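You operate a simulated robot arm through the tools that you are given. There is no shell and no other tool. Be economical: measure what you need, move in short steps, check, and stop when the job is done.

Carry out the task below with a simulated robot arm. There is one attempt and no reset: what you move stays moved.

## Task
Fetch the yellow bearing and set it on top of the yellow cone. Take the red net from the top of the steel table and put it on the top of the crate table. Take the cartridge from the top of the steel table and leave it on the middle of the packing bench. Put the white glove pack from the long table on the right end of the grading table. Put the yellow thread cone from the long table on the cardboard sheet and the red thread cone on the white sign there. Take the red brush and put it on the long table. Open the white drawer. The order is free. Set down upright: thread cone.

Only the result counts: the job must be done as asked and must still hold three seconds after the hand-in. Knocking over, shifting, dropping, spilling or breaking anything else fails it. Flat cloth is picked up by pressing the open fingertips on it (5 to 10 N) and closing them slowly along it; thin cloth reads only 2 to 8 mm in the jaws.

## Robot
A 6-joint arm with a two-finger gripper on a trunk, on a base that drives. Base frame: it is fixed to the floor where the robot stands at the start and does not move with it; the origin is under the middle of the robot, x ahead of it, y to its left, z up. Lengths are in m, angles in degrees, forces in N, time in s.
Its first joint turns from -166.0 to 166.0 degrees. Places, roughly: cardboard sheet [-8, 3.75, 0.75]; cartridge [-0.75, 0, 0.75]; glove pack [-8.25, 4, 0.75]; long table [-8.1, 4.1, 0.8]; middle of the packing bench [0.9, 1.3, 0.9]; red brush (11x5x9 cm) [-4.8, 5.1, 0.9]; red net [-0.75, 0, 0.75]; right end of the grading table [-4.3, 3.4, 0.9]; thread cone [-8.25, 3.5, 0.75]; top of the crate table [0.9, -2.2, 0.8]; white drawer [0.7, 0.6, 0.7]; white sign [-8, 3, 0.75]; yellow bearing (7x7x3 cm) [0.7, 0.2, 0.9]; yellow cone [1, 1.25, 1]. Payload 2.54 kg.
The TCP is the grasp point between the finger pads, 0.03 m short of the fingertips. In the tool frame z runs along the fingers and y along their closing line. The gripper opens to 0.116 m. The gripper's body begins 0.095 m behind the TCP.
Orientation is that of the tool frame in the base frame, as [roll, pitch, yaw] about the fixed x, y, z axes, in that order (R = Rz(yaw) Ry(pitch) Rx(roll)). With the fingers straight down and closing along the base's y, the tool's x points along the base's -x, its y along +y and its z along -z.

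## Interface
- The arm moves only by the tool send_rows. Its argument "moves" is text: rows parted by semicolons, each of 7 numbers parted by spaces: the turn, a rotation vector about the base's x, y, z in degrees, then the shift along the base's x, y, z in m, then the finger opening in m, from 0 to 0.116. In form: wx wy wz tx ty tz hand; .... A call has 1 to 20 rows; each row is the pose to reach, as a shift and turn from the pose commanded when the call began. Rows are played at 5 a second. More than 0.05 m and 8.6 degrees between two rows, or a gripper value outside its range, and nothing of the call is played. Where a pose cannot be reached the arm comes as near as it can. A force on the tool above 40 N (or 10 N above the force at the start of the call, whichever is more), or a blocked arm, ends the call early, and 0.2 s more pass. Each finger travels about 0.072 m/s and halts on what it meets, pressing with about 44 N; the grip force reading is that of the motor and also rises with nothing between the fingers. The clock runs only during rows and for 0.2 s after the last one: add rows that repeat a pose to give the fingers time. The reply holds the time, the measured pose of the TCP, the force on the tool along the base axes, the opening and the grip force, in the units named above and with some noise, with the torque about the TCP (base axes, N m) and any sound that the robot's microphone picked up, and new pictures: "views" is both (left out), scene, wrist or none.
- Cameras (640 x 400 px; columns grow to the right, rows downward): "scene" is now at [-0.0882, 0.1016, 1.3666]; the picture's right is [-0.70, -0.71, 0.00], its down [-0.66, 0.65, -0.36] and it looks along [0.26, -0.25, -0.93] (base axes); focal length 214 px, centre (320, 200). "wrist" rides on the gripper at [0.069, -0.015, -0.122] in the tool frame; the picture's right is [0.21, 0.98, 0.00], its down [-0.83, 0.18, -0.53] and it looks along [-0.52, 0.12, 0.85] (tool axes); focal length 251 px, centre (320, 200). There is no depth. A picture from a camera that has moved, and an enlarged one, comes with that camera's place and axes in the base frame and with its lens. The place of the scene camera against the robot may be out by one fixed shift of up to 0.018 m in any direction.
- roll_base(legs): drives the robot by 1 to 6 legs, each [ahead, left, turn to the left] in m, m and degrees, along the robot's own axes; the way and the turn of a leg run together, so that a leg with both is an arc; at most 1.5 m and 180 degrees a leg. The arm and the cameras ride along, it lands a little off, and it stops where it bumps. It gives what a move gives, and a new picture of the scene camera.
- aim_head(pan, tilt): turns the head with the scene camera to pan (to the left, within 120 degrees either way) and tilt (down, from -29 to 69), counted from straight ahead of the robot. It gives what a move gives, and a new picture of the scene camera.
- close_up(camera, box): a new picture of the part [left, top, right, bottom] of that camera's present view, enlarged. No time passes.
- job_done(): hands the job in; it is judged then, once.

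Go step by step. Nothing tells you exact positions but the pictures and the camera data: compare them with the known pose of the tool, close in by small moves and look again before you grip or let go. The budget is 217 turns and 260 pictures, counting those below and the enlarged ones. Unless the task says otherwise, let go and move clear before handing in, and close with one line.

The tools are called after "Request:" as name(argument=value, ...) on one line, values as JSON. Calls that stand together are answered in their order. send_rows: Moves the arm, as the interface text tells. Its arguments: {"type":"object","properties":{"moves":{"type":"string"},"views":{"type":"string","enum":["both","scene","wrist","none"]}},"required":["moves"]} The other tools are called the same way: roll_base (legs) drives the base; aim_head (pan, tilt) turns the head that bears the scene camera; close_up (camera, box) takes an enlarged picture of a part of a camera's view; job_done () hands the job in.

At the start:

```text
time_s: 0.0
ee_pos: [0.0791, 0.4816, 1.1648]
orientation: [180.0, 0.0, 180.0]
force: [-0.8, -0.6, -1.0]
wrist_torque: [-0.02, 0.01, 0.0]
gripper_width: 0.1162
gripper_force: 0.0
robot x, y, heading: [0.0026, -0.0008, -0.1]
head pan, tilt: [-44.6, 68.8]
```

scene: 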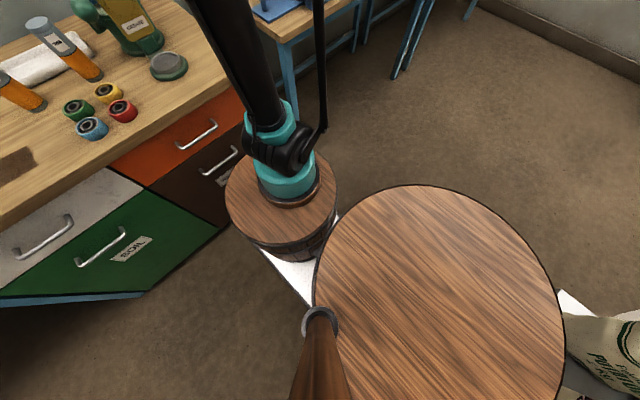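
wrist: 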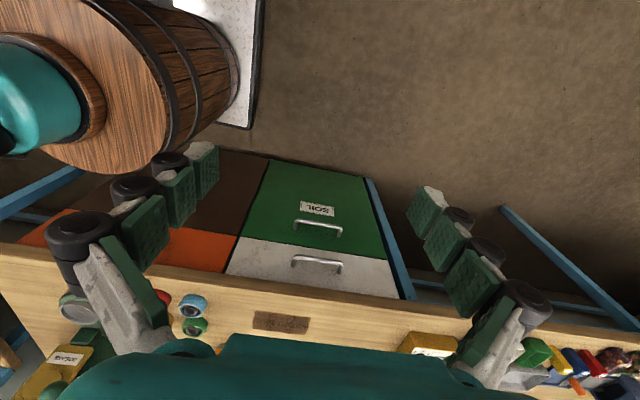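

I see the bench ahead with the drawers and four bearings on it, and the arm to the left. I'll look around with the head first.

Request:
aim_head(pan=10, tilt=35)

Request:
aim_head(pan=60, tilt=35)

Request:
aim_head(pan=120, tilt=30)

Request:
aim_head(pan=-60, tilt=30)

Request:
aim_head(pan=-120, tilt=30)

```text
time_s: 1.2
ee_pos: [0.0793, 0.4824, 1.1639]
orientation: [-180.0, 0.1, -180.0]
force: [0.3, 0.9, 0.5]
wrist_torque: [0.02, -0.03, 0.0]
gripper_width: 0.1161
gripper_force: 0.1
robot x, y, heading: [0.0025, -0.003, 0.0]
head pan, tilt: [10.0, 35.0]
camera scene: at [-0.0412, 0.1561, 1.4102], right [0.17, -0.98, 0.0], down [-0.57, -0.1, -0.82], along [0.81, 0.14, -0.57], focal length 214 px, centre (320, 200)
```

scene: 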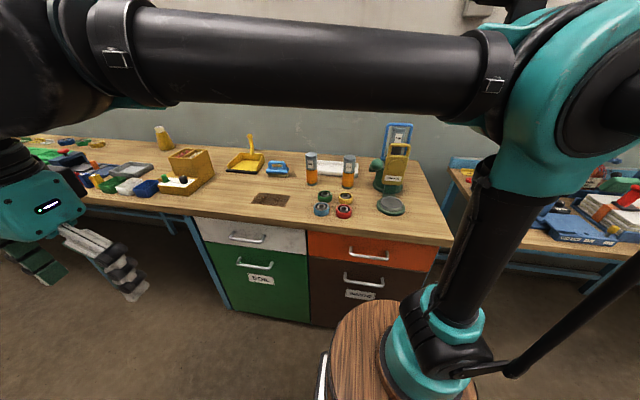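

```text
time_s: 2.4
ee_pos: [0.0798, 0.4828, 1.1649]
orientation: [-180.0, -0.1, 179.9]
force: [-0.4, -0.4, -0.3]
wrist_torque: [0.05, 0.01, 0.02]
gripper_width: 0.116
gripper_force: 0.0
robot x, y, heading: [0.0005, -0.0019, -0.0]
head pan, tilt: [60.0, 35.0]
camera scene: at [-0.0839, 0.2171, 1.4103], right [0.87, -0.5, 0.0], down [-0.29, -0.5, -0.82], along [0.41, 0.71, -0.57], focal length 214 px, centre (320, 200)
```

scene: 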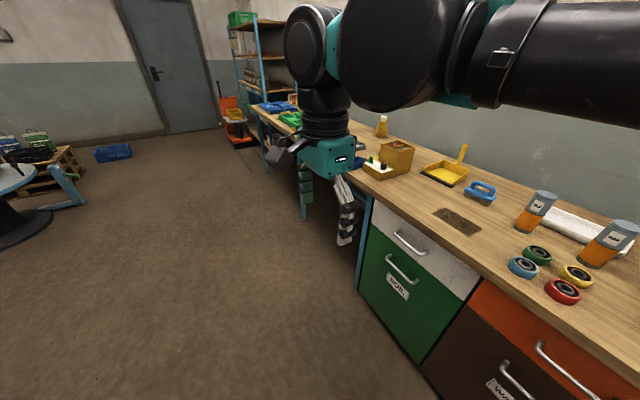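

```text
time_s: 3.7
ee_pos: [0.0803, 0.4819, 1.1642]
orientation: [-179.9, 0.0, -180.0]
force: [0.9, 0.8, -0.3]
wrist_torque: [0.02, 0.02, 0.01]
gripper_width: 0.116
gripper_force: 0.1
robot x, y, heading: [-0.0023, -0.0021, -0.1]
head pan, tilt: [120.0, 30.0]
camera scene: at [-0.1731, 0.2192, 1.418], right [0.87, 0.5, 0.0], down [0.25, -0.43, -0.87], along [-0.43, 0.75, -0.5], focal length 214 px, centre (320, 200)
```

scene: 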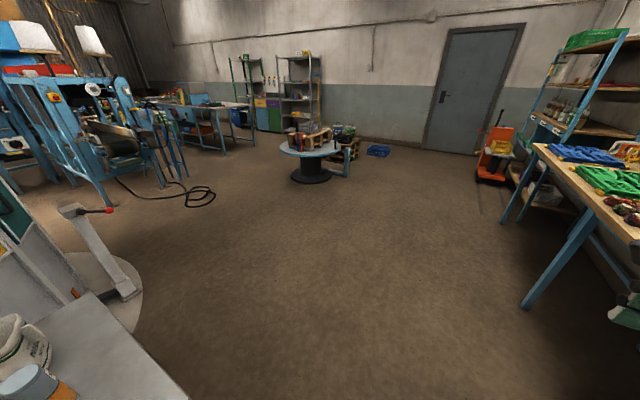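

```text
time_s: 6.4
ee_pos: [0.0793, 0.4822, 1.1637]
orientation: [180.0, 0.0, 179.9]
force: [-0.8, -0.1, 0.1]
wrist_torque: [0.01, -0.01, -0.02]
gripper_width: 0.116
gripper_force: 0.1
robot x, y, heading: [0.0003, 0.0024, 0.3]
head pan, tilt: [-60.0, 30.0]
camera scene: at [-0.0827, 0.0626, 1.4181], right [-0.87, -0.5, 0.0], down [-0.25, 0.43, -0.87], along [0.43, -0.75, -0.5], focal length 214 px, centre (320, 200)
```

scene: 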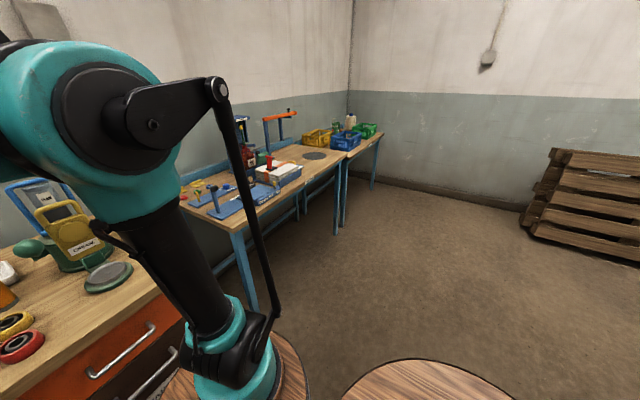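

```text
time_s: 7.7
ee_pos: [0.0794, 0.4824, 1.1639]
orientation: [180.0, 0.0, 180.0]
force: [-0.3, 0.0, 0.0]
wrist_torque: [-0.03, 0.02, 0.0]
gripper_width: 0.116
gripper_force: 0.1
robot x, y, heading: [0.0007, -0.0028, 0.1]
head pan, tilt: [-120.0, 30.0]
camera scene: at [-0.1731, 0.0625, 1.4181], right [-0.87, 0.5, 0.0], down [0.25, 0.43, -0.87], along [-0.43, -0.75, -0.5], focal length 214 px, centre (320, 200)
```

scene: 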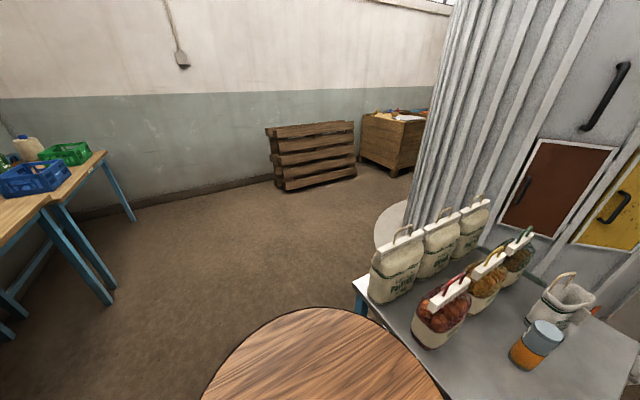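

The yellow bearing sits at about (0.72, 0.18), with red and green neighbours beside it. I'll move above it and turn the closing line diagonal so the fingers clear the neighbours.

Request:
aim_head(pan=10, tilt=40)

Request:
send_rows(moves="0 0 -3 0.042 -0.02 0 0.116;0 0 -6 0.084 -0.04 0 0.116;0 0 -9 0.126 -0.06 0 0.116;0 0 -12 0.168 -0.08 0 0.116;0 0 -15 0.21 -0.1 0 0.116;0 0 -18 0.252 -0.12 0 0.116;0 0 -21 0.294 -0.14 0 0.116;0 0 -24 0.336 -0.16 0 0.116;0 0 -27 0.378 -0.18 0 0.116;0 0 -30 0.42 -0.2 0 0.116;0 0 -33 0.462 -0.22 0 0.116;0 0 -36 0.504 -0.24 0 0.116;0 0 -39 0.546 -0.26 0 0.116;0 0 -42 0.588 -0.28 0 0.116;0 0 -45 0.63 -0.3 0 0.116;0 0 -45 0.63 -0.3 0 0.116")

```text
time_s: 9.8
ee_pos: [0.0799, 0.483, 1.1646]
orientation: [180.0, 0.0, -180.0]
force: [0.0, -0.8, 0.7]
wrist_torque: [-0.01, -0.02, 0.01]
gripper_width: 0.1158
gripper_force: 0.1
robot x, y, heading: [0.0004, -0.0027, -0.0]
head pan, tilt: [10.0, 40.0]
camera scene: at [-0.0442, 0.1556, 1.4027], right [0.17, -0.98, 0.0], down [-0.63, -0.11, -0.77], along [0.75, 0.13, -0.64], focal length 214 px, centre (320, 200)
```

scene: 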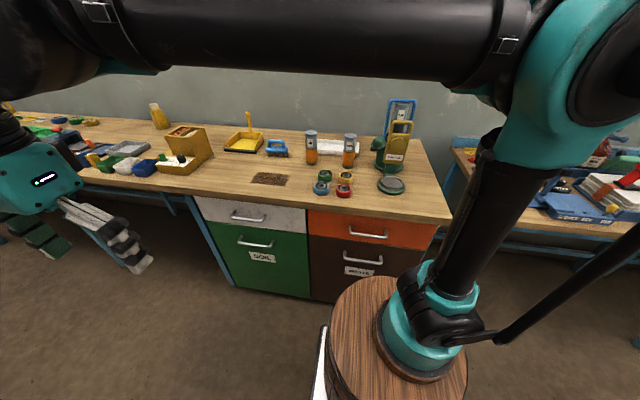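

```text
time_s: 13.2
ee_pos: [0.712, 0.1811, 1.163]
orientation: [179.9, -0.1, 135.1]
force: [-1.0, -0.5, 0.0]
wrist_torque: [-0.03, 0.0, 0.01]
gripper_width: 0.1159
gripper_force: 0.1
robot x, y, heading: [-0.0001, 0.0009, 0.1]
head pan, tilt: [10.0, 40.0]
camera scene: at [-0.0443, 0.1556, 1.4027], right [0.17, -0.98, 0.0], down [-0.63, -0.11, -0.77], along [0.75, 0.13, -0.64], focal length 214 px, centre (320, 200)
camera wrist: at [0.6517, 0.2192, 1.2849], right [0.54, 0.84, 0.0], down [0.71, -0.46, 0.53], along [0.45, -0.29, -0.85], focal length 251 px, centre (320, 200)
```

scene: 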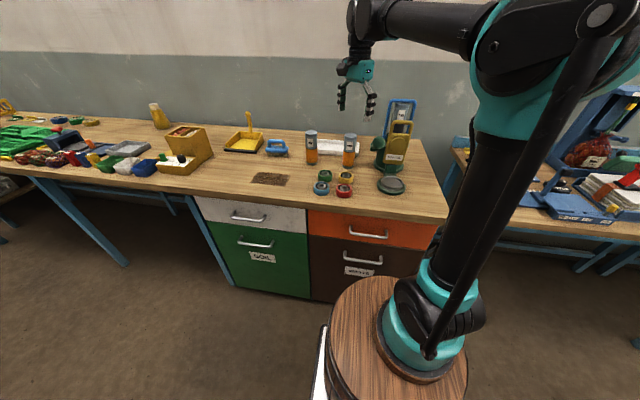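
wrist: 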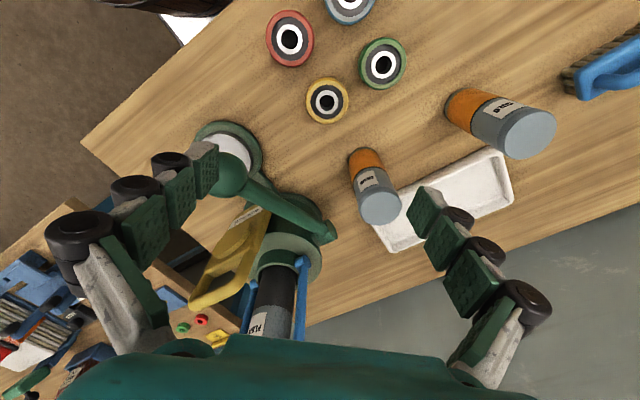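

The wrist view puts the yellow bearing at about (0.718, 0.189). I'll descend over it partway and look again.

Request:
send_rows(moves="0 0 0 0.006 0.008 -0.04 0.116;0 0 0 0.006 0.008 -0.08 0.116;0 0 0 0.006 0.008 -0.12 0.116;0 0 0 0.006 0.008 -0.16 0.116;0 0 0 0.006 0.008 -0.19 0.116;0 0 0 0.006 0.008 -0.19 0.116")

Request:
close_up(camera="scene", box=[270, 110, 430, 210])

```text
time_s: 14.6
ee_pos: [0.7173, 0.1893, 0.9726]
orientation: [-179.9, 0.0, 135.0]
force: [0.0, -0.1, 0.4]
wrist_torque: [-0.02, -0.01, 0.0]
gripper_width: 0.1162
gripper_force: 0.1
robot x, y, heading: [0.0001, -0.001, -0.0]
head pan, tilt: [10.0, 40.0]
camera scene: at [-0.0442, 0.1556, 1.4027], right [0.17, -0.98, 0.0], down [-0.63, -0.11, -0.77], along [0.75, 0.13, -0.64], focal length 214 px, centre (320, 200)
camera wrist: at [0.6573, 0.2284, 1.094], right [0.54, 0.84, 0.0], down [0.71, -0.46, 0.53], along [0.45, -0.29, -0.85], focal length 251 px, centre (320, 200)
```

scene: 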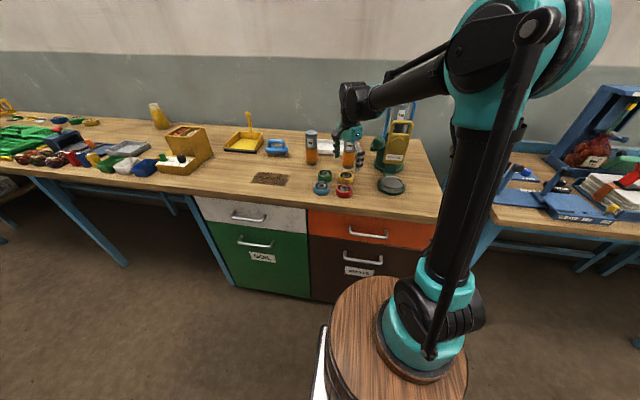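
wrist: 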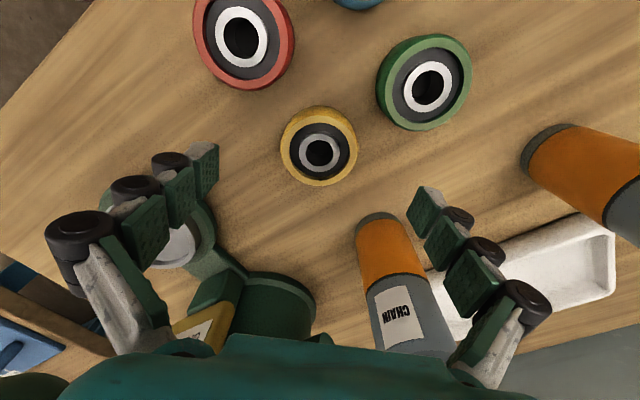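

```text
4.00 times, centred on (350, 160) of scene
camera zoom: at [-0.0442, 0.1556, 1.4027], right [0.17, -0.98, 0.0], down [-0.63, -0.11, -0.77], along [0.75, 0.13, -0.64], focal length 858 px, centre (200, 360)
```

zoom: 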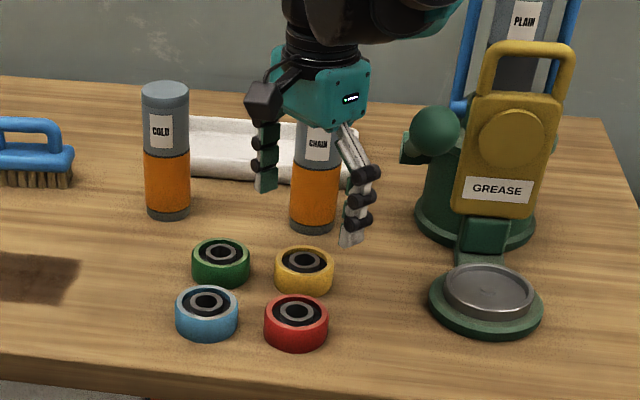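

The gripper is centred over the yellow bearing and both fingers have clear gaps. I'll go lower.

Request:
send_rows(moves="0 0 0 0 0 -0.03 0.116;0 0 0 0 0 -0.05 0.116;0 0 0 0 0 -0.06 0.116;0 0 0 0 0 -0.06 0.116")

Request:
close_up(camera="scene", box=[310, 130, 390, 200])

```text
time_s: 15.6
ee_pos: [0.7174, 0.1913, 0.9144]
orientation: [-180.0, 0.0, 135.0]
force: [-0.1, -0.3, 0.4]
wrist_torque: [-0.01, -0.04, 0.0]
gripper_width: 0.1162
gripper_force: 0.0
robot x, y, heading: [0.0006, 0.0008, 0.1]
head pan, tilt: [10.0, 40.0]
camera scene: at [-0.0442, 0.1556, 1.4027], right [0.17, -0.98, 0.0], down [-0.63, -0.11, -0.77], along [0.75, 0.13, -0.64], focal length 214 px, centre (320, 200)
camera wrist: at [0.6572, 0.2286, 1.036], right [0.54, 0.84, 0.0], down [0.71, -0.46, 0.53], along [0.45, -0.29, -0.85], focal length 251 px, centre (320, 200)
```

scene: 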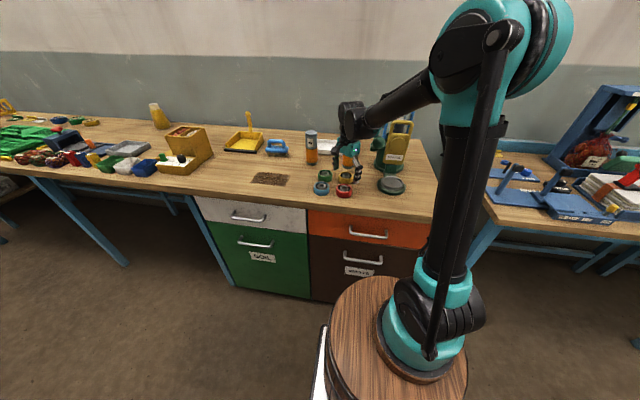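
wrist: 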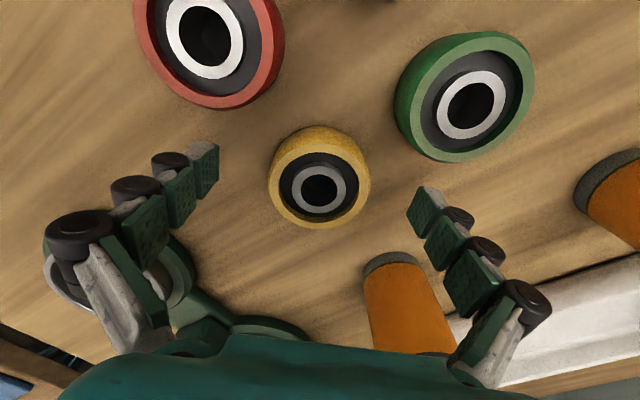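

```text
5.71 times, centred on (350, 165) of scene
camera zoom: at [-0.0442, 0.1556, 1.4027], right [0.17, -0.98, 0.0], down [-0.63, -0.11, -0.77], along [0.75, 0.13, -0.64], focal length 1226 px, centre (149, 400)
```

zoom: 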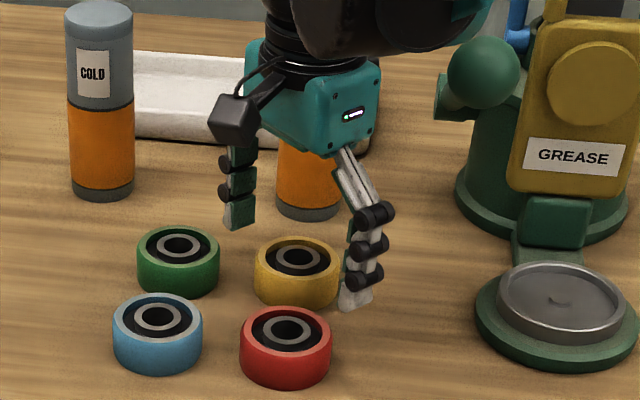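

The bearing top is near z 0.91 and the bench near 0.88, so the fingertips are just above the bench. I'll close and lift.

Request:
send_rows(moves="0 0 0 0 0 0 0.09;0 0 0 0 0 0 0.065;0 0 0 0 0 0 0.05;0 0 0 0 0 0 0.04;0 0 0 0 0 0 0.04;0 0 0 0 0 0.04 0.04;0 0 0 0 0 0.08 0.04;0 0 0 0 0 0.12 0.04;0 0 0 0 0 0.12 0.04")

```text
time_s: 17.6
ee_pos: [0.7173, 0.1903, 1.0346]
orientation: [-180.0, 0.1, 135.1]
force: [0.3, 0.4, -3.2]
wrist_torque: [0.01, 0.02, -0.01]
gripper_width: 0.0604
gripper_force: 44.1
robot x, y, heading: [0.0019, -0.001, 0.1]
head pan, tilt: [10.0, 40.0]
camera scene: at [-0.0441, 0.1556, 1.4027], right [0.17, -0.98, 0.0], down [-0.63, -0.11, -0.77], along [0.75, 0.13, -0.64], focal length 214 px, centre (320, 200)
camera wrist: at [0.6577, 0.2284, 1.1566], right [0.54, 0.84, 0.0], down [0.71, -0.46, 0.53], along [0.45, -0.29, -0.85], focal length 251 px, centre (320, 200)
```

scene: 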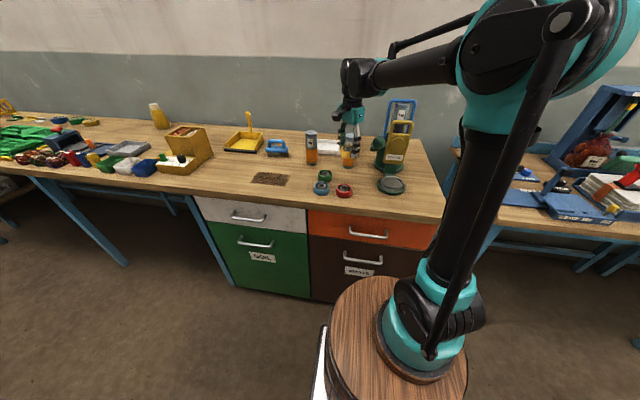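
wrist: 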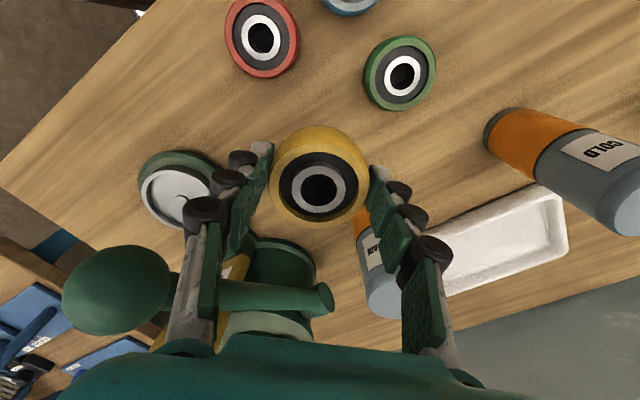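

The bearing is gripped (60 mm). I'll take a close look at the cone, raise the arm, then drive left.

Request:
close_up(camera="scene", box=[100, 80, 260, 180])

Request:
send_rows(moves="0 0 0 -0.03 0 0.04 0.04;0 0 0 -0.06 0 0.08 0.04;0 0 0 -0.09 0 0.12 0.04;0 0 0 -0.12 0 0.16 0.04;0 0 0 -0.12 0 0.19 0.04", views="none")

Request:
roll_base(legs=[[0, 0.95, 0]])

```text
4.00 times, centred on (180, 130) of scene
camera zoom: at [-0.0441, 0.1556, 1.4027], right [0.17, -0.98, 0.0], down [-0.63, -0.11, -0.77], along [0.75, 0.13, -0.64], focal length 858 px, centre (880, 480)
```

zoom: 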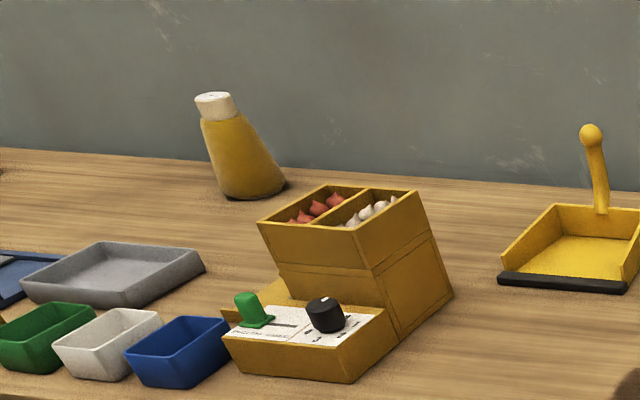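

```text
time_s: 18.8
ee_pos: [0.596, 0.1904, 1.2254]
orientation: [180.0, 0.1, 135.0]
force: [0.3, -0.8, -3.1]
wrist_torque: [0.01, 0.02, 0.0]
gripper_width: 0.0608
gripper_force: 44.0
robot x, y, heading: [-0.0031, 0.0018, 0.1]
head pan, tilt: [10.0, 40.0]
```

```text
time_s: 23.8
ee_pos: [0.5875, 1.1488, 1.2247]
orientation: [180.0, 0.0, 135.8]
force: [-0.8, 0.1, -3.3]
wrist_torque: [-0.03, -0.02, 0.01]
gripper_width: 0.0608
gripper_force: 44.1
robot x, y, heading: [-0.0043, 0.9468, 0.8]
head pan, tilt: [10.0, 40.0]
camera scene: at [-0.0534, 1.1055, 1.4027], right [0.19, -0.98, 0.0], down [-0.63, -0.12, -0.77], along [0.75, 0.14, -0.64], focal length 214 px, centre (320, 200)
```

scene: 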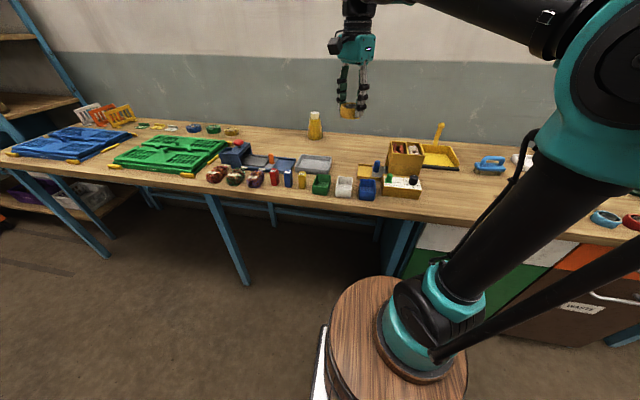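

The cone has a white flat cap and seems to be around (1.08, 1.35). I'll drive a bit further left and forward to get in reach.

Request:
roll_base(legs=[[0, 0.4, -0.8], [0.1, 0, 0]])

Request:
close_up(camera="scene", box=[300, 80, 460, 180])

Request:
aim_head(pan=0, tilt=65)

```text
time_s: 27.0
ee_pos: [0.6839, 1.5376, 1.2246]
orientation: [180.0, 0.0, 135.2]
force: [0.6, 1.2, -3.9]
wrist_torque: [-0.01, 0.03, -0.02]
gripper_width: 0.0606
gripper_force: 43.9
robot x, y, heading: [0.0895, 1.3443, 0.3]
head pan, tilt: [10.0, 40.0]
camera scene: at [0.0435, 1.5002, 1.4027], right [0.18, -0.98, 0.0], down [-0.63, -0.11, -0.77], along [0.75, 0.14, -0.64], focal length 214 px, centre (320, 200)
```

scene: 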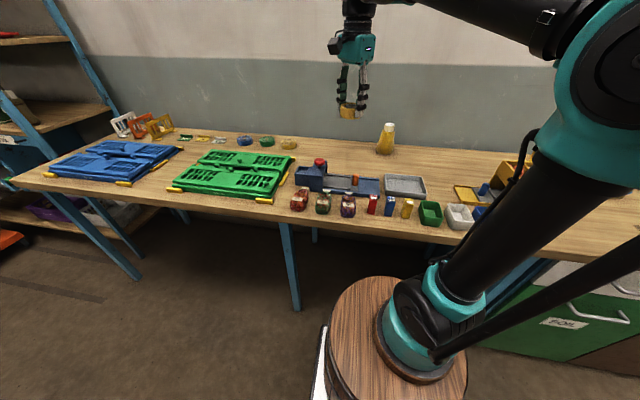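

```text
4.00 times, centred on (380, 130) of scene
camera zoom: at [0.0435, 1.5002, 1.4027], right [0.18, -0.98, 0.0], down [-0.63, -0.11, -0.77], along [0.75, 0.14, -0.64], focal length 858 px, centre (80, 480)
```

zoom: 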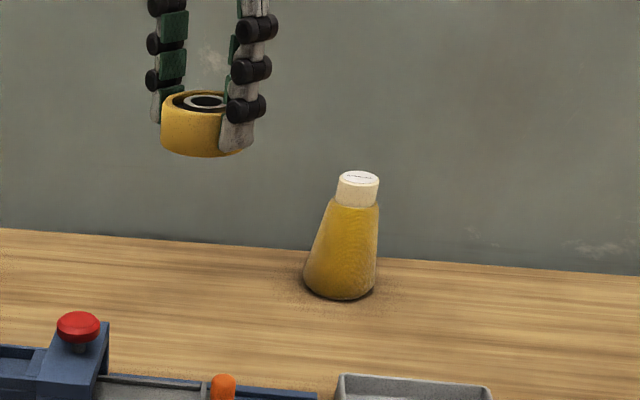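

```text
time_s: 27.9
ee_pos: [0.6846, 1.5356, 1.2241]
orientation: [179.9, 0.0, 135.3]
force: [0.5, -0.1, -2.5]
wrist_torque: [-0.03, 0.0, 0.01]
gripper_width: 0.0609
gripper_force: 43.7
robot x, y, heading: [0.0887, 1.3466, 0.6]
head pan, tilt: [0.0, 65.0]
camera scene: at [0.0205, 1.4854, 1.3705], right [0.0, -1.0, 0.0], down [-0.91, 0.0, -0.42], along [0.42, 0.0, -0.91], focal length 214 px, centre (320, 200)
```

scene: 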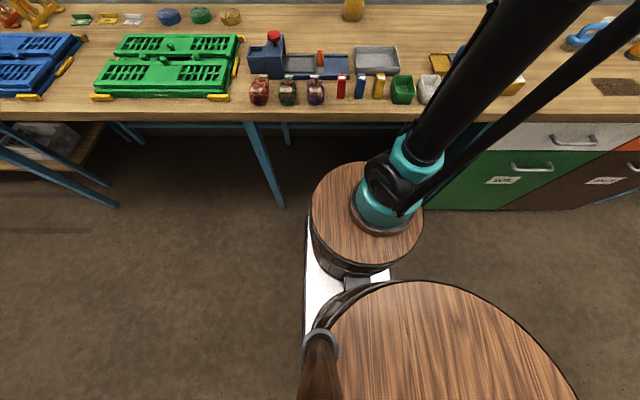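

The cone cap top triangulates to about (1.105, 1.357, 1.022). I'll approach short of it and refine with the wrist camera.

Request:
send_rows(moves="0 0 0 0.04 -0.022 0 0.04;0 0 0 0.08 -0.044 0 0.04;0 0 0 0.12 -0.066 0 0.04;0 0 0 0.16 -0.088 0 0.04;0 0 0 0.2 -0.11 0 0.04;0 0 0 0.24 -0.132 0 0.04;0 0 0 0.28 -0.154 0 0.04;0 0 0 0.31 -0.176 0 0.04;0 0 0 0.31 -0.176 0 0.04", views="wrist")

Request:
aim_head(pan=0, tilt=30)

```text
time_s: 29.9
ee_pos: [0.9942, 1.3604, 1.2229]
orientation: [-180.0, 0.0, 135.2]
force: [0.2, 0.3, -4.1]
wrist_torque: [0.0, 0.01, -0.03]
gripper_width: 0.0606
gripper_force: 44.6
robot x, y, heading: [0.089, 1.3413, 0.1]
head pan, tilt: [0.0, 65.0]
camera wrist: at [0.9344, 1.3986, 1.3437], right [0.54, 0.84, 0.0], down [0.71, -0.45, 0.53], along [0.45, -0.29, -0.85], focal length 251 px, centre (320, 200)
```

wrist: 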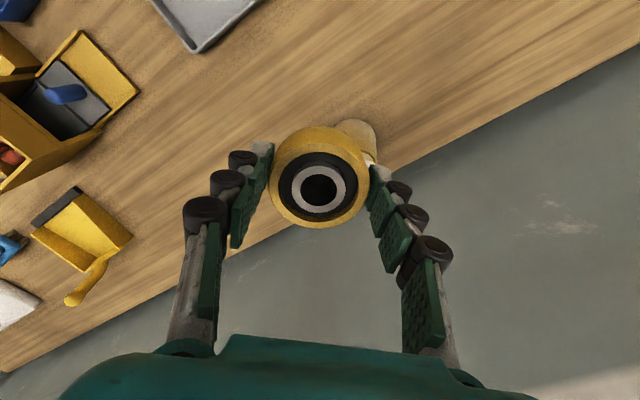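

```text
time_s: 30.9
ee_pos: [0.9943, 1.3591, 1.2225]
orientation: [179.9, -0.1, 135.2]
force: [-0.5, 0.1, -3.5]
wrist_torque: [0.0, 0.02, -0.01]
gripper_width: 0.0607
gripper_force: 44.1
robot x, y, heading: [0.0867, 1.3481, 0.3]
head pan, tilt: [0.0, 30.0]
camera scene: at [0.0503, 1.4854, 1.418], right [0.0, -1.0, 0.0], down [-0.5, 0.0, -0.87], along [0.87, 0.0, -0.5], focal length 214 px, centre (320, 200)
```

scene: 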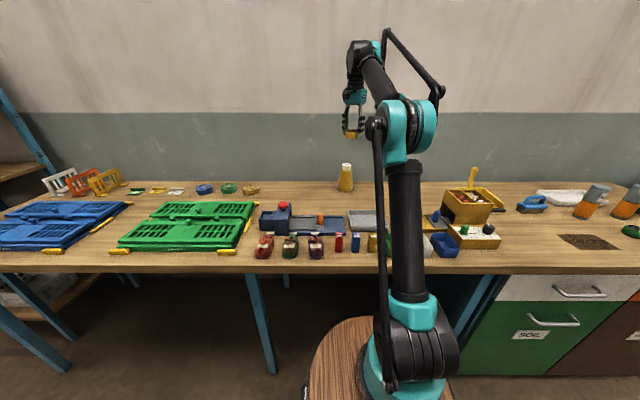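

The bearing hides the cap in the wrist view. I'll shift so the cone appears above the bearing in the picture.

Request:
send_rows(moves="0 0 0 0.035 -0.022 0 0.04;0 0 0 0.07 -0.045 0 0.04;0 0 0 0.085 -0.08 0 0.04;0 0 0 0.085 -0.08 0 0.04", views="wrist")

```text
time_s: 31.9
ee_pos: [1.0622, 1.281, 1.2105]
orientation: [180.0, 0.0, 135.3]
force: [1.7, 1.9, -4.0]
wrist_torque: [-0.05, 0.1, 0.0]
gripper_width: 0.0606
gripper_force: 43.9
out of reach, approached as far as the arm can: row 2, 3, 4
robot x, y, heading: [0.0882, 1.3454, 0.2]
head pan, tilt: [0.0, 30.0]
camera wrist: at [1.002, 1.3184, 1.3308], right [0.54, 0.84, 0.0], down [0.71, -0.45, 0.53], along [0.45, -0.28, -0.85], focal length 251 px, centre (320, 200)
```

wrist: 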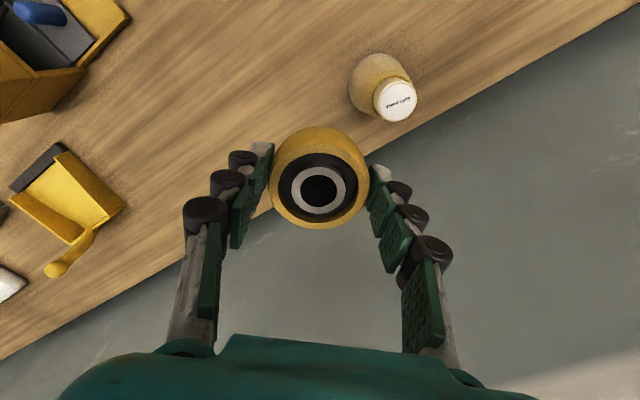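

The cap is at about (1.100, 1.363), just beyond reach. I'll pull the arm back a bit and drive forward 7 cm.

Request:
send_rows(moves="0 0 0 -0.04 0 0 0.04;0 0 0 -0.08 0 0 0.04;0 0 0 -0.08 0 0 0.04", views="none")

Request:
roll_base(legs=[[0.07, 0, 0]])

Request:
close_up(camera="wrist", box=[0, 0, 640, 400])

```text
time_s: 32.7
ee_pos: [0.9805, 1.2793, 1.2098]
orientation: [180.0, 0.0, 135.3]
force: [1.2, -0.4, -3.4]
wrist_torque: [0.03, 0.01, -0.03]
gripper_width: 0.0607
gripper_force: 44.1
robot x, y, heading: [0.0868, 1.3427, -0.1]
head pan, tilt: [0.0, 30.0]
```

```text
time_s: 33.7
ee_pos: [1.0525, 1.2785, 1.2103]
orientation: [-180.0, 0.1, 135.2]
force: [0.3, 0.0, -3.9]
wrist_torque: [0.02, 0.01, 0.02]
gripper_width: 0.0604
gripper_force: 44.2
robot x, y, heading: [0.1595, 1.3445, 0.2]
head pan, tilt: [0.0, 30.0]
camera scene: at [0.1204, 1.4856, 1.4181], right [0.0, -1.0, 0.0], down [-0.5, 0.0, -0.87], along [0.87, 0.0, -0.5], focal length 214 px, centre (320, 200)
```

scene: 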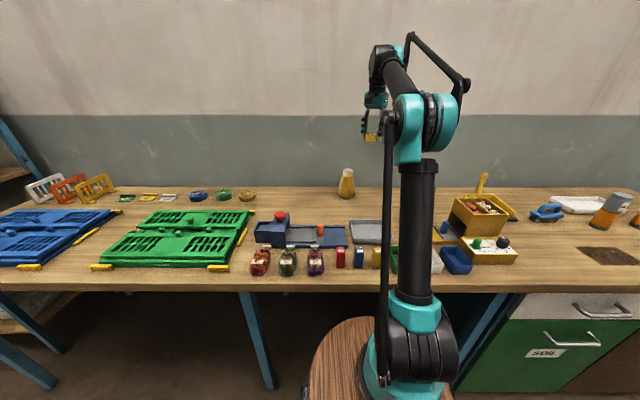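

```text
1.00 times, centred on (320, 200) of wrist (not enlarged: the box is as wide or as high as the picture)
camera zoom: at [0.9918, 1.3173, 1.3322], right [0.54, 0.84, 0.0], down [0.71, -0.45, 0.53], along [0.45, -0.29, -0.85], focal length 251 px, centre (320, 200)
```

zoom: 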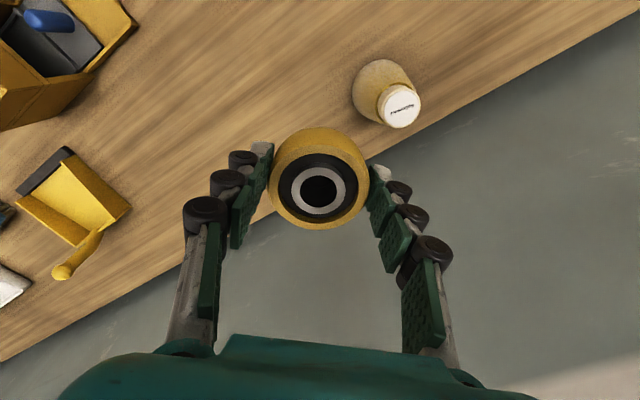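

The bearing is centred in the hand and the cap is at about (1.098, 1.361). I'll move over it and come down to just above.

Request:
send_rows(moves="0 0 0 0.02 0.04 0 0.04;0 0 0 0.046 0.082 0 0.04;0 0 0 0.046 0.082 -0.04 0.04;0 0 0 0.046 0.082 -0.08 0.04;0 0 0 0.046 0.082 -0.12 0.04;0 0 0 0.046 0.082 -0.135 0.04;0 0 0 0.046 0.082 -0.135 0.04")

Request:
close_up(camera="scene", box=[310, 120, 390, 210])

```text
time_s: 35.3
ee_pos: [1.0988, 1.3615, 1.075]
orientation: [180.0, 0.0, 135.2]
force: [-0.1, -0.1, -3.8]
wrist_torque: [-0.03, -0.02, -0.01]
gripper_width: 0.0607
gripper_force: 43.5
robot x, y, heading: [0.1613, 1.345, 0.2]
head pan, tilt: [0.0, 30.0]
camera scene: at [0.1203, 1.4857, 1.4181], right [0.0, -1.0, 0.0], down [-0.5, 0.0, -0.87], along [0.87, 0.0, -0.5], focal length 214 px, centre (320, 200)
camera wrist: at [1.0385, 1.3998, 1.1967], right [0.54, 0.84, 0.0], down [0.71, -0.45, 0.53], along [0.45, -0.29, -0.85], focal length 251 px, centre (320, 200)
```

scene: 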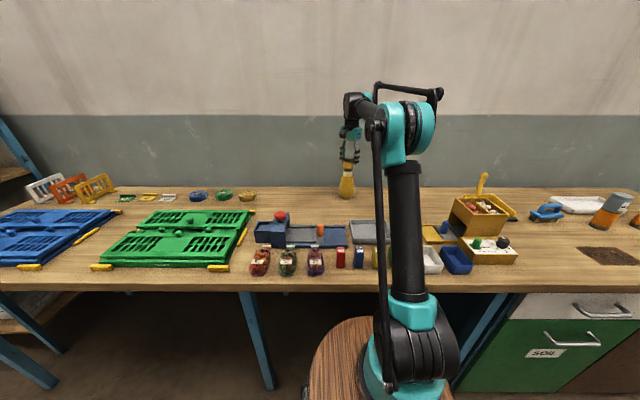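
wrist: 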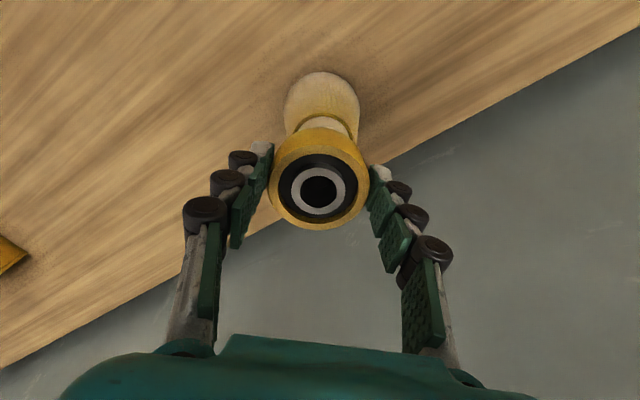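

```text
4.44 times, centred on (350, 165) of scene
camera zoom: at [0.1203, 1.4857, 1.4181], right [0.0, -1.0, 0.0], down [-0.5, 0.0, -0.87], along [0.87, 0.0, -0.5], focal length 953 px, centre (187, 356)
```

zoom: 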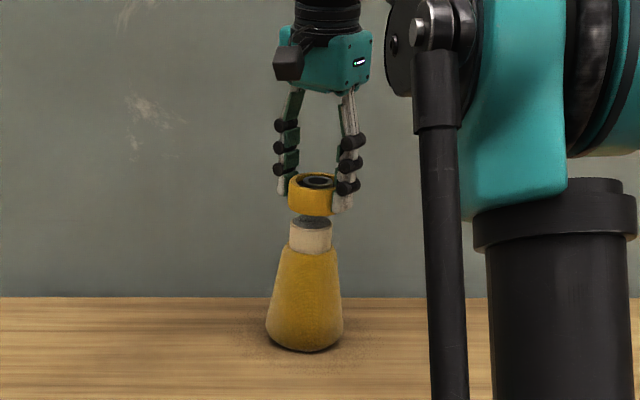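

The bearing is aligned over the cap with about a 1 cm gap. I'll lower it in small steps and watch the force.

Request:
send_rows(moves="0 0 0 0 0 -0.005 0.04;0 0 0 0 0 -0.01 0.04;0 0 0 0 0 -0.013 0.04;0 0 0 0 0 -0.013 0.04", views="none")

Request:
close_up(camera="scene", box=[330, 150, 370, 200])

```text
time_s: 36.3
ee_pos: [1.0985, 1.361, 1.063]
orientation: [-180.0, 0.0, 135.2]
force: [1.0, -0.8, -2.8]
wrist_torque: [-0.01, 0.01, -0.01]
gripper_width: 0.0605
gripper_force: 44.4
robot x, y, heading: [0.1552, 1.3448, 0.4]
head pan, tilt: [0.0, 30.0]
```

```text
8.00 times, centred on (350, 175) of scene
camera zoom: at [0.1203, 1.4857, 1.4181], right [0.0, -1.0, 0.0], down [-0.5, 0.0, -0.87], along [0.87, 0.0, -0.5], focal length 1716 px, centre (80, 400)
```

zoom: 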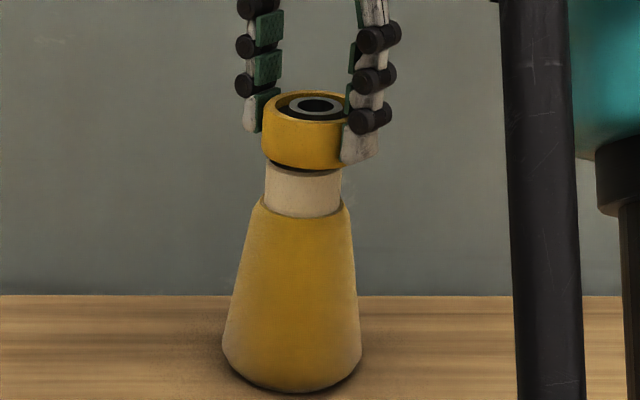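

Only a few mm remain, and the bearing is about 4 mm to the right of the cap's middle. I'll shift slightly left and lower on.

Request:
send_rows(moves="0 0 0 0 0.003 0 0.04;0 0 0 0 0.003 -0.003 0.04;0 0 0 0 0.003 -0.003 0.04", views="none")

Request:
send_rows(moves="0 0 0 0 0 -0.002 0.04;0 0 0 0 0 -0.002 0.04", views="none")

Request:
close_up(camera="scene", box=[330, 150, 370, 200])

```text
time_s: 37.1
ee_pos: [1.0971, 1.3641, 1.0605]
orientation: [179.9, 0.0, 135.2]
force: [0.3, 0.6, -2.7]
wrist_torque: [-0.01, 0.0, 0.0]
gripper_width: 0.0604
gripper_force: 43.9
robot x, y, heading: [0.1591, 1.3476, 0.1]
head pan, tilt: [0.0, 30.0]
```

```text
time_s: 37.7
ee_pos: [1.099, 1.3649, 1.0576]
orientation: [179.9, 0.0, 135.1]
force: [0.0, 1.3, -3.3]
wrist_torque: [0.0, 0.01, 0.01]
gripper_width: 0.0606
gripper_force: 44.4
robot x, y, heading: [0.156, 1.3454, 0.2]
head pan, tilt: [0.0, 30.0]
```

```text
8.00 times, centred on (350, 175) of scene
camera zoom: at [0.1203, 1.4857, 1.4181], right [0.0, -1.0, 0.0], down [-0.5, 0.0, -0.87], along [0.87, 0.0, -0.5], focal length 1716 px, centre (80, 400)
```

zoom: 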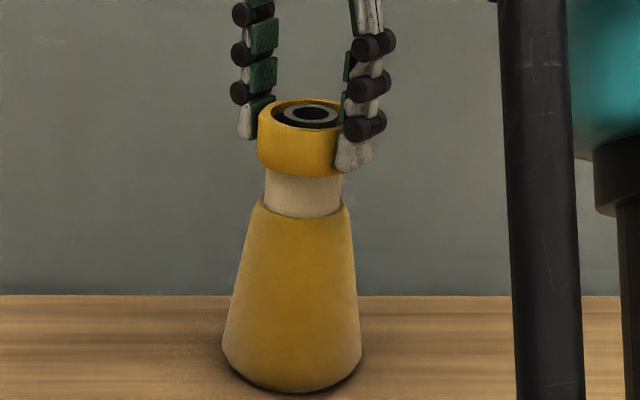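

No contact force yet, so I continue in 2 mm steps.

Request:
send_rows(moves="0 0 0 0 0 -0.002 0.04;0 0 0 0 0 -0.002 0.04", views="none")

Request:
send_rows(moves="0 0 0 0 0 -0.002 0.04;0 0 0 0 0 -0.002 0.04", views="wrist")

Request:
close_up(camera="scene", box=[330, 150, 370, 200])

```text
time_s: 38.3
ee_pos: [1.0977, 1.3635, 1.057]
orientation: [179.9, 0.0, 135.2]
force: [6.8, -0.7, 16.1]
wrist_torque: [-0.06, -0.47, 0.02]
gripper_width: 0.061
gripper_force: 44.2
robot x, y, heading: [0.1593, 1.3422, 0.3]
head pan, tilt: [0.0, 30.0]
```

```text
time_s: 38.9
ee_pos: [1.0962, 1.3645, 1.0551]
orientation: [179.8, 0.0, 135.3]
force: [9.3, 2.0, 35.2]
wrist_torque: [0.0, -0.45, -0.03]
gripper_width: 0.0612
gripper_force: 44.3
robot x, y, heading: [0.1546, 1.3448, 0.2]
head pan, tilt: [0.0, 30.0]
camera wrist: at [1.0362, 1.4022, 1.1765], right [0.54, 0.84, 0.0], down [0.71, -0.45, 0.53], along [0.45, -0.28, -0.85], focal length 251 px, centre (320, 200)
```

wrist: 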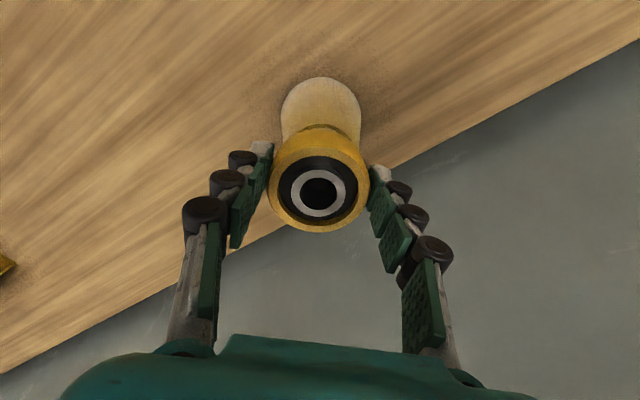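

```text
8.00 times, centred on (350, 175) of scene
camera zoom: at [0.1192, 1.4858, 1.418], right [0.0, -1.0, 0.0], down [-0.5, 0.0, -0.87], along [0.87, 0.0, -0.5], focal length 1716 px, centre (80, 400)
```

zoom: 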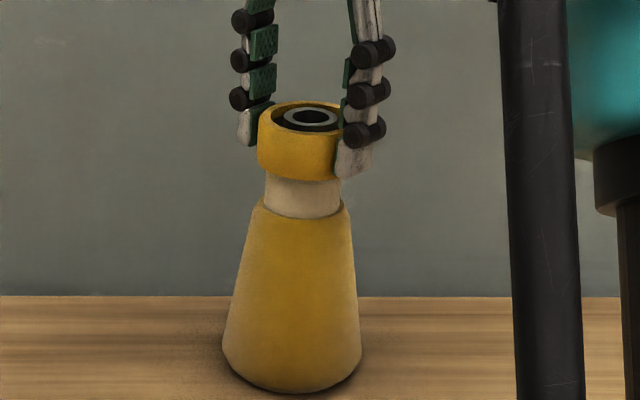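

Contact is made, roughly centred. I'll ease the pressure and open slowly.

Request:
send_rows(moves="0 0 0 0 0 0.002 0.04;0 0 0 0 0 0.0035 0.04;0 0 0 0 0 0.0035 0.04", views="none")

```text
time_s: 39.7
ee_pos: [1.0977, 1.3629, 1.0569]
orientation: [-179.9, 0.0, 135.2]
force: [0.4, -0.2, -2.7]
wrist_torque: [0.02, 0.02, 0.02]
gripper_width: 0.0606
gripper_force: 43.5
robot x, y, heading: [0.158, 1.3469, 0.1]
head pan, tilt: [0.0, 30.0]
```

Request:
send_rows(moves="0 0 0 0 0 -0.001 0.04;0 0 0 0 0 -0.001 0.062;0 0 0 0 0 -0.001 0.068;0 0 0 0 0 -0.001 0.08;0 0 0 0 0 -0.001 0.1;0 0 0 0 0 -0.001 0.116;0 0 0 0 0 -0.001 0.116")

Request:
close_up(camera="scene", box=[330, 150, 370, 200])

```text
time_s: 41.3
ee_pos: [1.0977, 1.3639, 1.0562]
orientation: [179.9, -0.1, 135.2]
force: [-0.2, 0.5, 0.0]
wrist_torque: [-0.04, -0.01, 0.0]
gripper_width: 0.1162
gripper_force: 0.0
robot x, y, heading: [0.1613, 1.3454, 0.3]
head pan, tilt: [0.0, 30.0]
camera scene: at [0.1202, 1.4857, 1.4181], right [0.0, -1.0, 0.0], down [-0.5, 0.0, -0.87], along [0.87, 0.0, -0.5], focal length 214 px, centre (320, 200)
camera wrist: at [1.0375, 1.4016, 1.1779], right [0.54, 0.84, 0.0], down [0.71, -0.45, 0.53], along [0.45, -0.29, -0.85], focal length 251 px, centre (320, 200)
```

scene: 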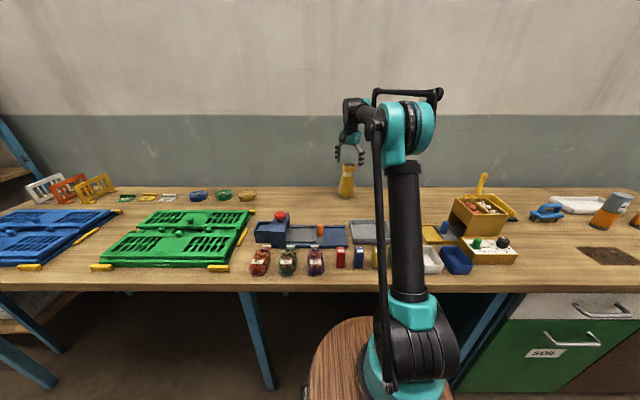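
wrist: 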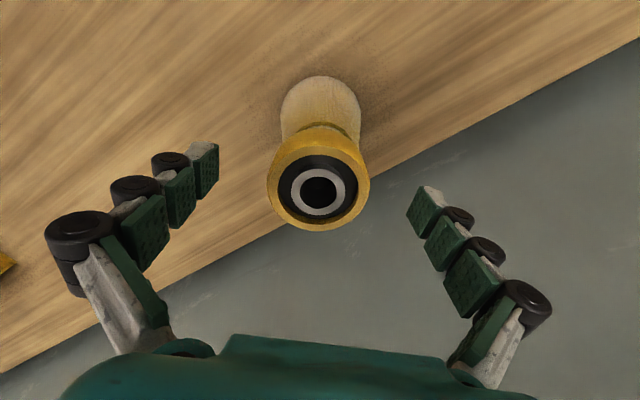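

```text
8.00 times, centred on (350, 175) of scene
camera zoom: at [0.1202, 1.4857, 1.4181], right [0.0, -1.0, 0.0], down [-0.5, 0.0, -0.87], along [0.87, 0.0, -0.5], focal length 1716 px, centre (80, 400)
```

zoom: 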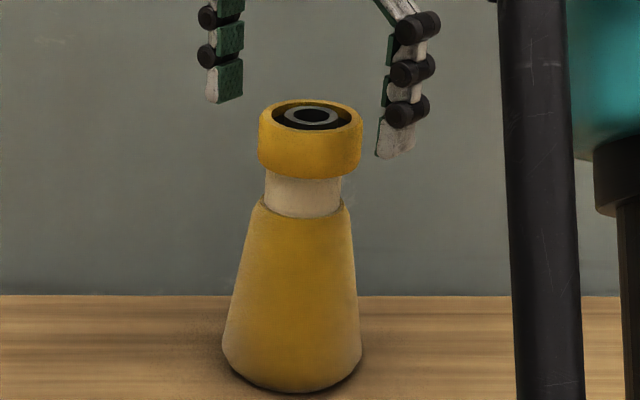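

The bearing rests on the cone and the fingers are open around it. I'll lift straight up, retract, turn the tool, and drive to the white drawer.

Request:
send_rows(moves="0 0 0 0 0 0.03 0.116;0 0 0 0 0 0.07 0.116;0 0 0 0 0 0.11 0.116;0 0 0 0 0 0.15 0.116;0 0 -5 -0.04 0 0.15 0.116;0 0 -10 -0.08 0 0.15 0.116;0 0 -15 -0.12 0 0.15 0.116;0 0 -20 -0.16 0 0.15 0.116;0 0 -25 -0.2 0 0.15 0.116;0 0 -30 -0.24 0 0.15 0.116;0 0 -35 -0.28 0 0.15 0.116;0 0 -40 -0.32 0 0.15 0.116;0 0 -45 -0.36 0 0.15 0.116;0 0 -45 -0.4 0 0.15 0.116;0 0 -45 -0.44 0 0.15 0.116;0 0 -45 -0.44 0 0.15 0.116", views="scene")

Request:
roll_base(legs=[[-0.22, 0, 0], [0, -0.76, 0]])

```text
time_s: 44.7
ee_pos: [0.6587, 1.3647, 1.2061]
orientation: [-179.9, 0.0, 90.2]
force: [0.5, 0.0, -0.5]
wrist_torque: [0.04, -0.01, 0.04]
gripper_width: 0.1159
gripper_force: 0.1
robot x, y, heading: [0.1603, 1.3416, 0.2]
head pan, tilt: [0.0, 30.0]
camera scene: at [0.1202, 1.4857, 1.4181], right [0.0, -1.0, 0.0], down [-0.5, 0.0, -0.87], along [0.87, 0.0, -0.5], focal length 214 px, centre (320, 200)
```

scene: 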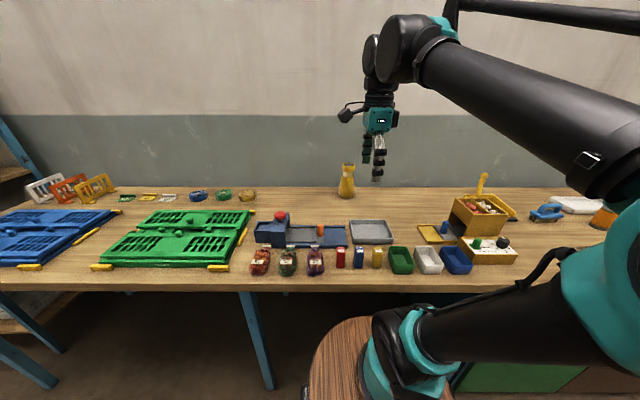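

```text
time_s: 50.0
ee_pos: [0.4401, 0.6148, 1.2064]
orientation: [-179.9, 0.0, 89.6]
force: [-1.2, -0.4, -0.6]
wrist_torque: [-0.02, -0.03, 0.04]
gripper_width: 0.116
gripper_force: 0.0
robot x, y, heading: [-0.0589, 0.5992, -0.2]
head pan, tilt: [0.0, 30.0]
camera scene: at [-0.098, 0.7408, 1.4181], right [-0.01, -1.0, 0.0], down [-0.5, 0.0, -0.87], along [0.87, -0.01, -0.5], focal length 214 px, centre (320, 200)
```

scene: 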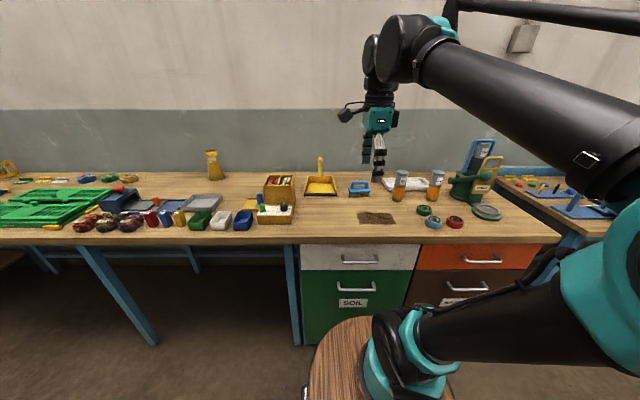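

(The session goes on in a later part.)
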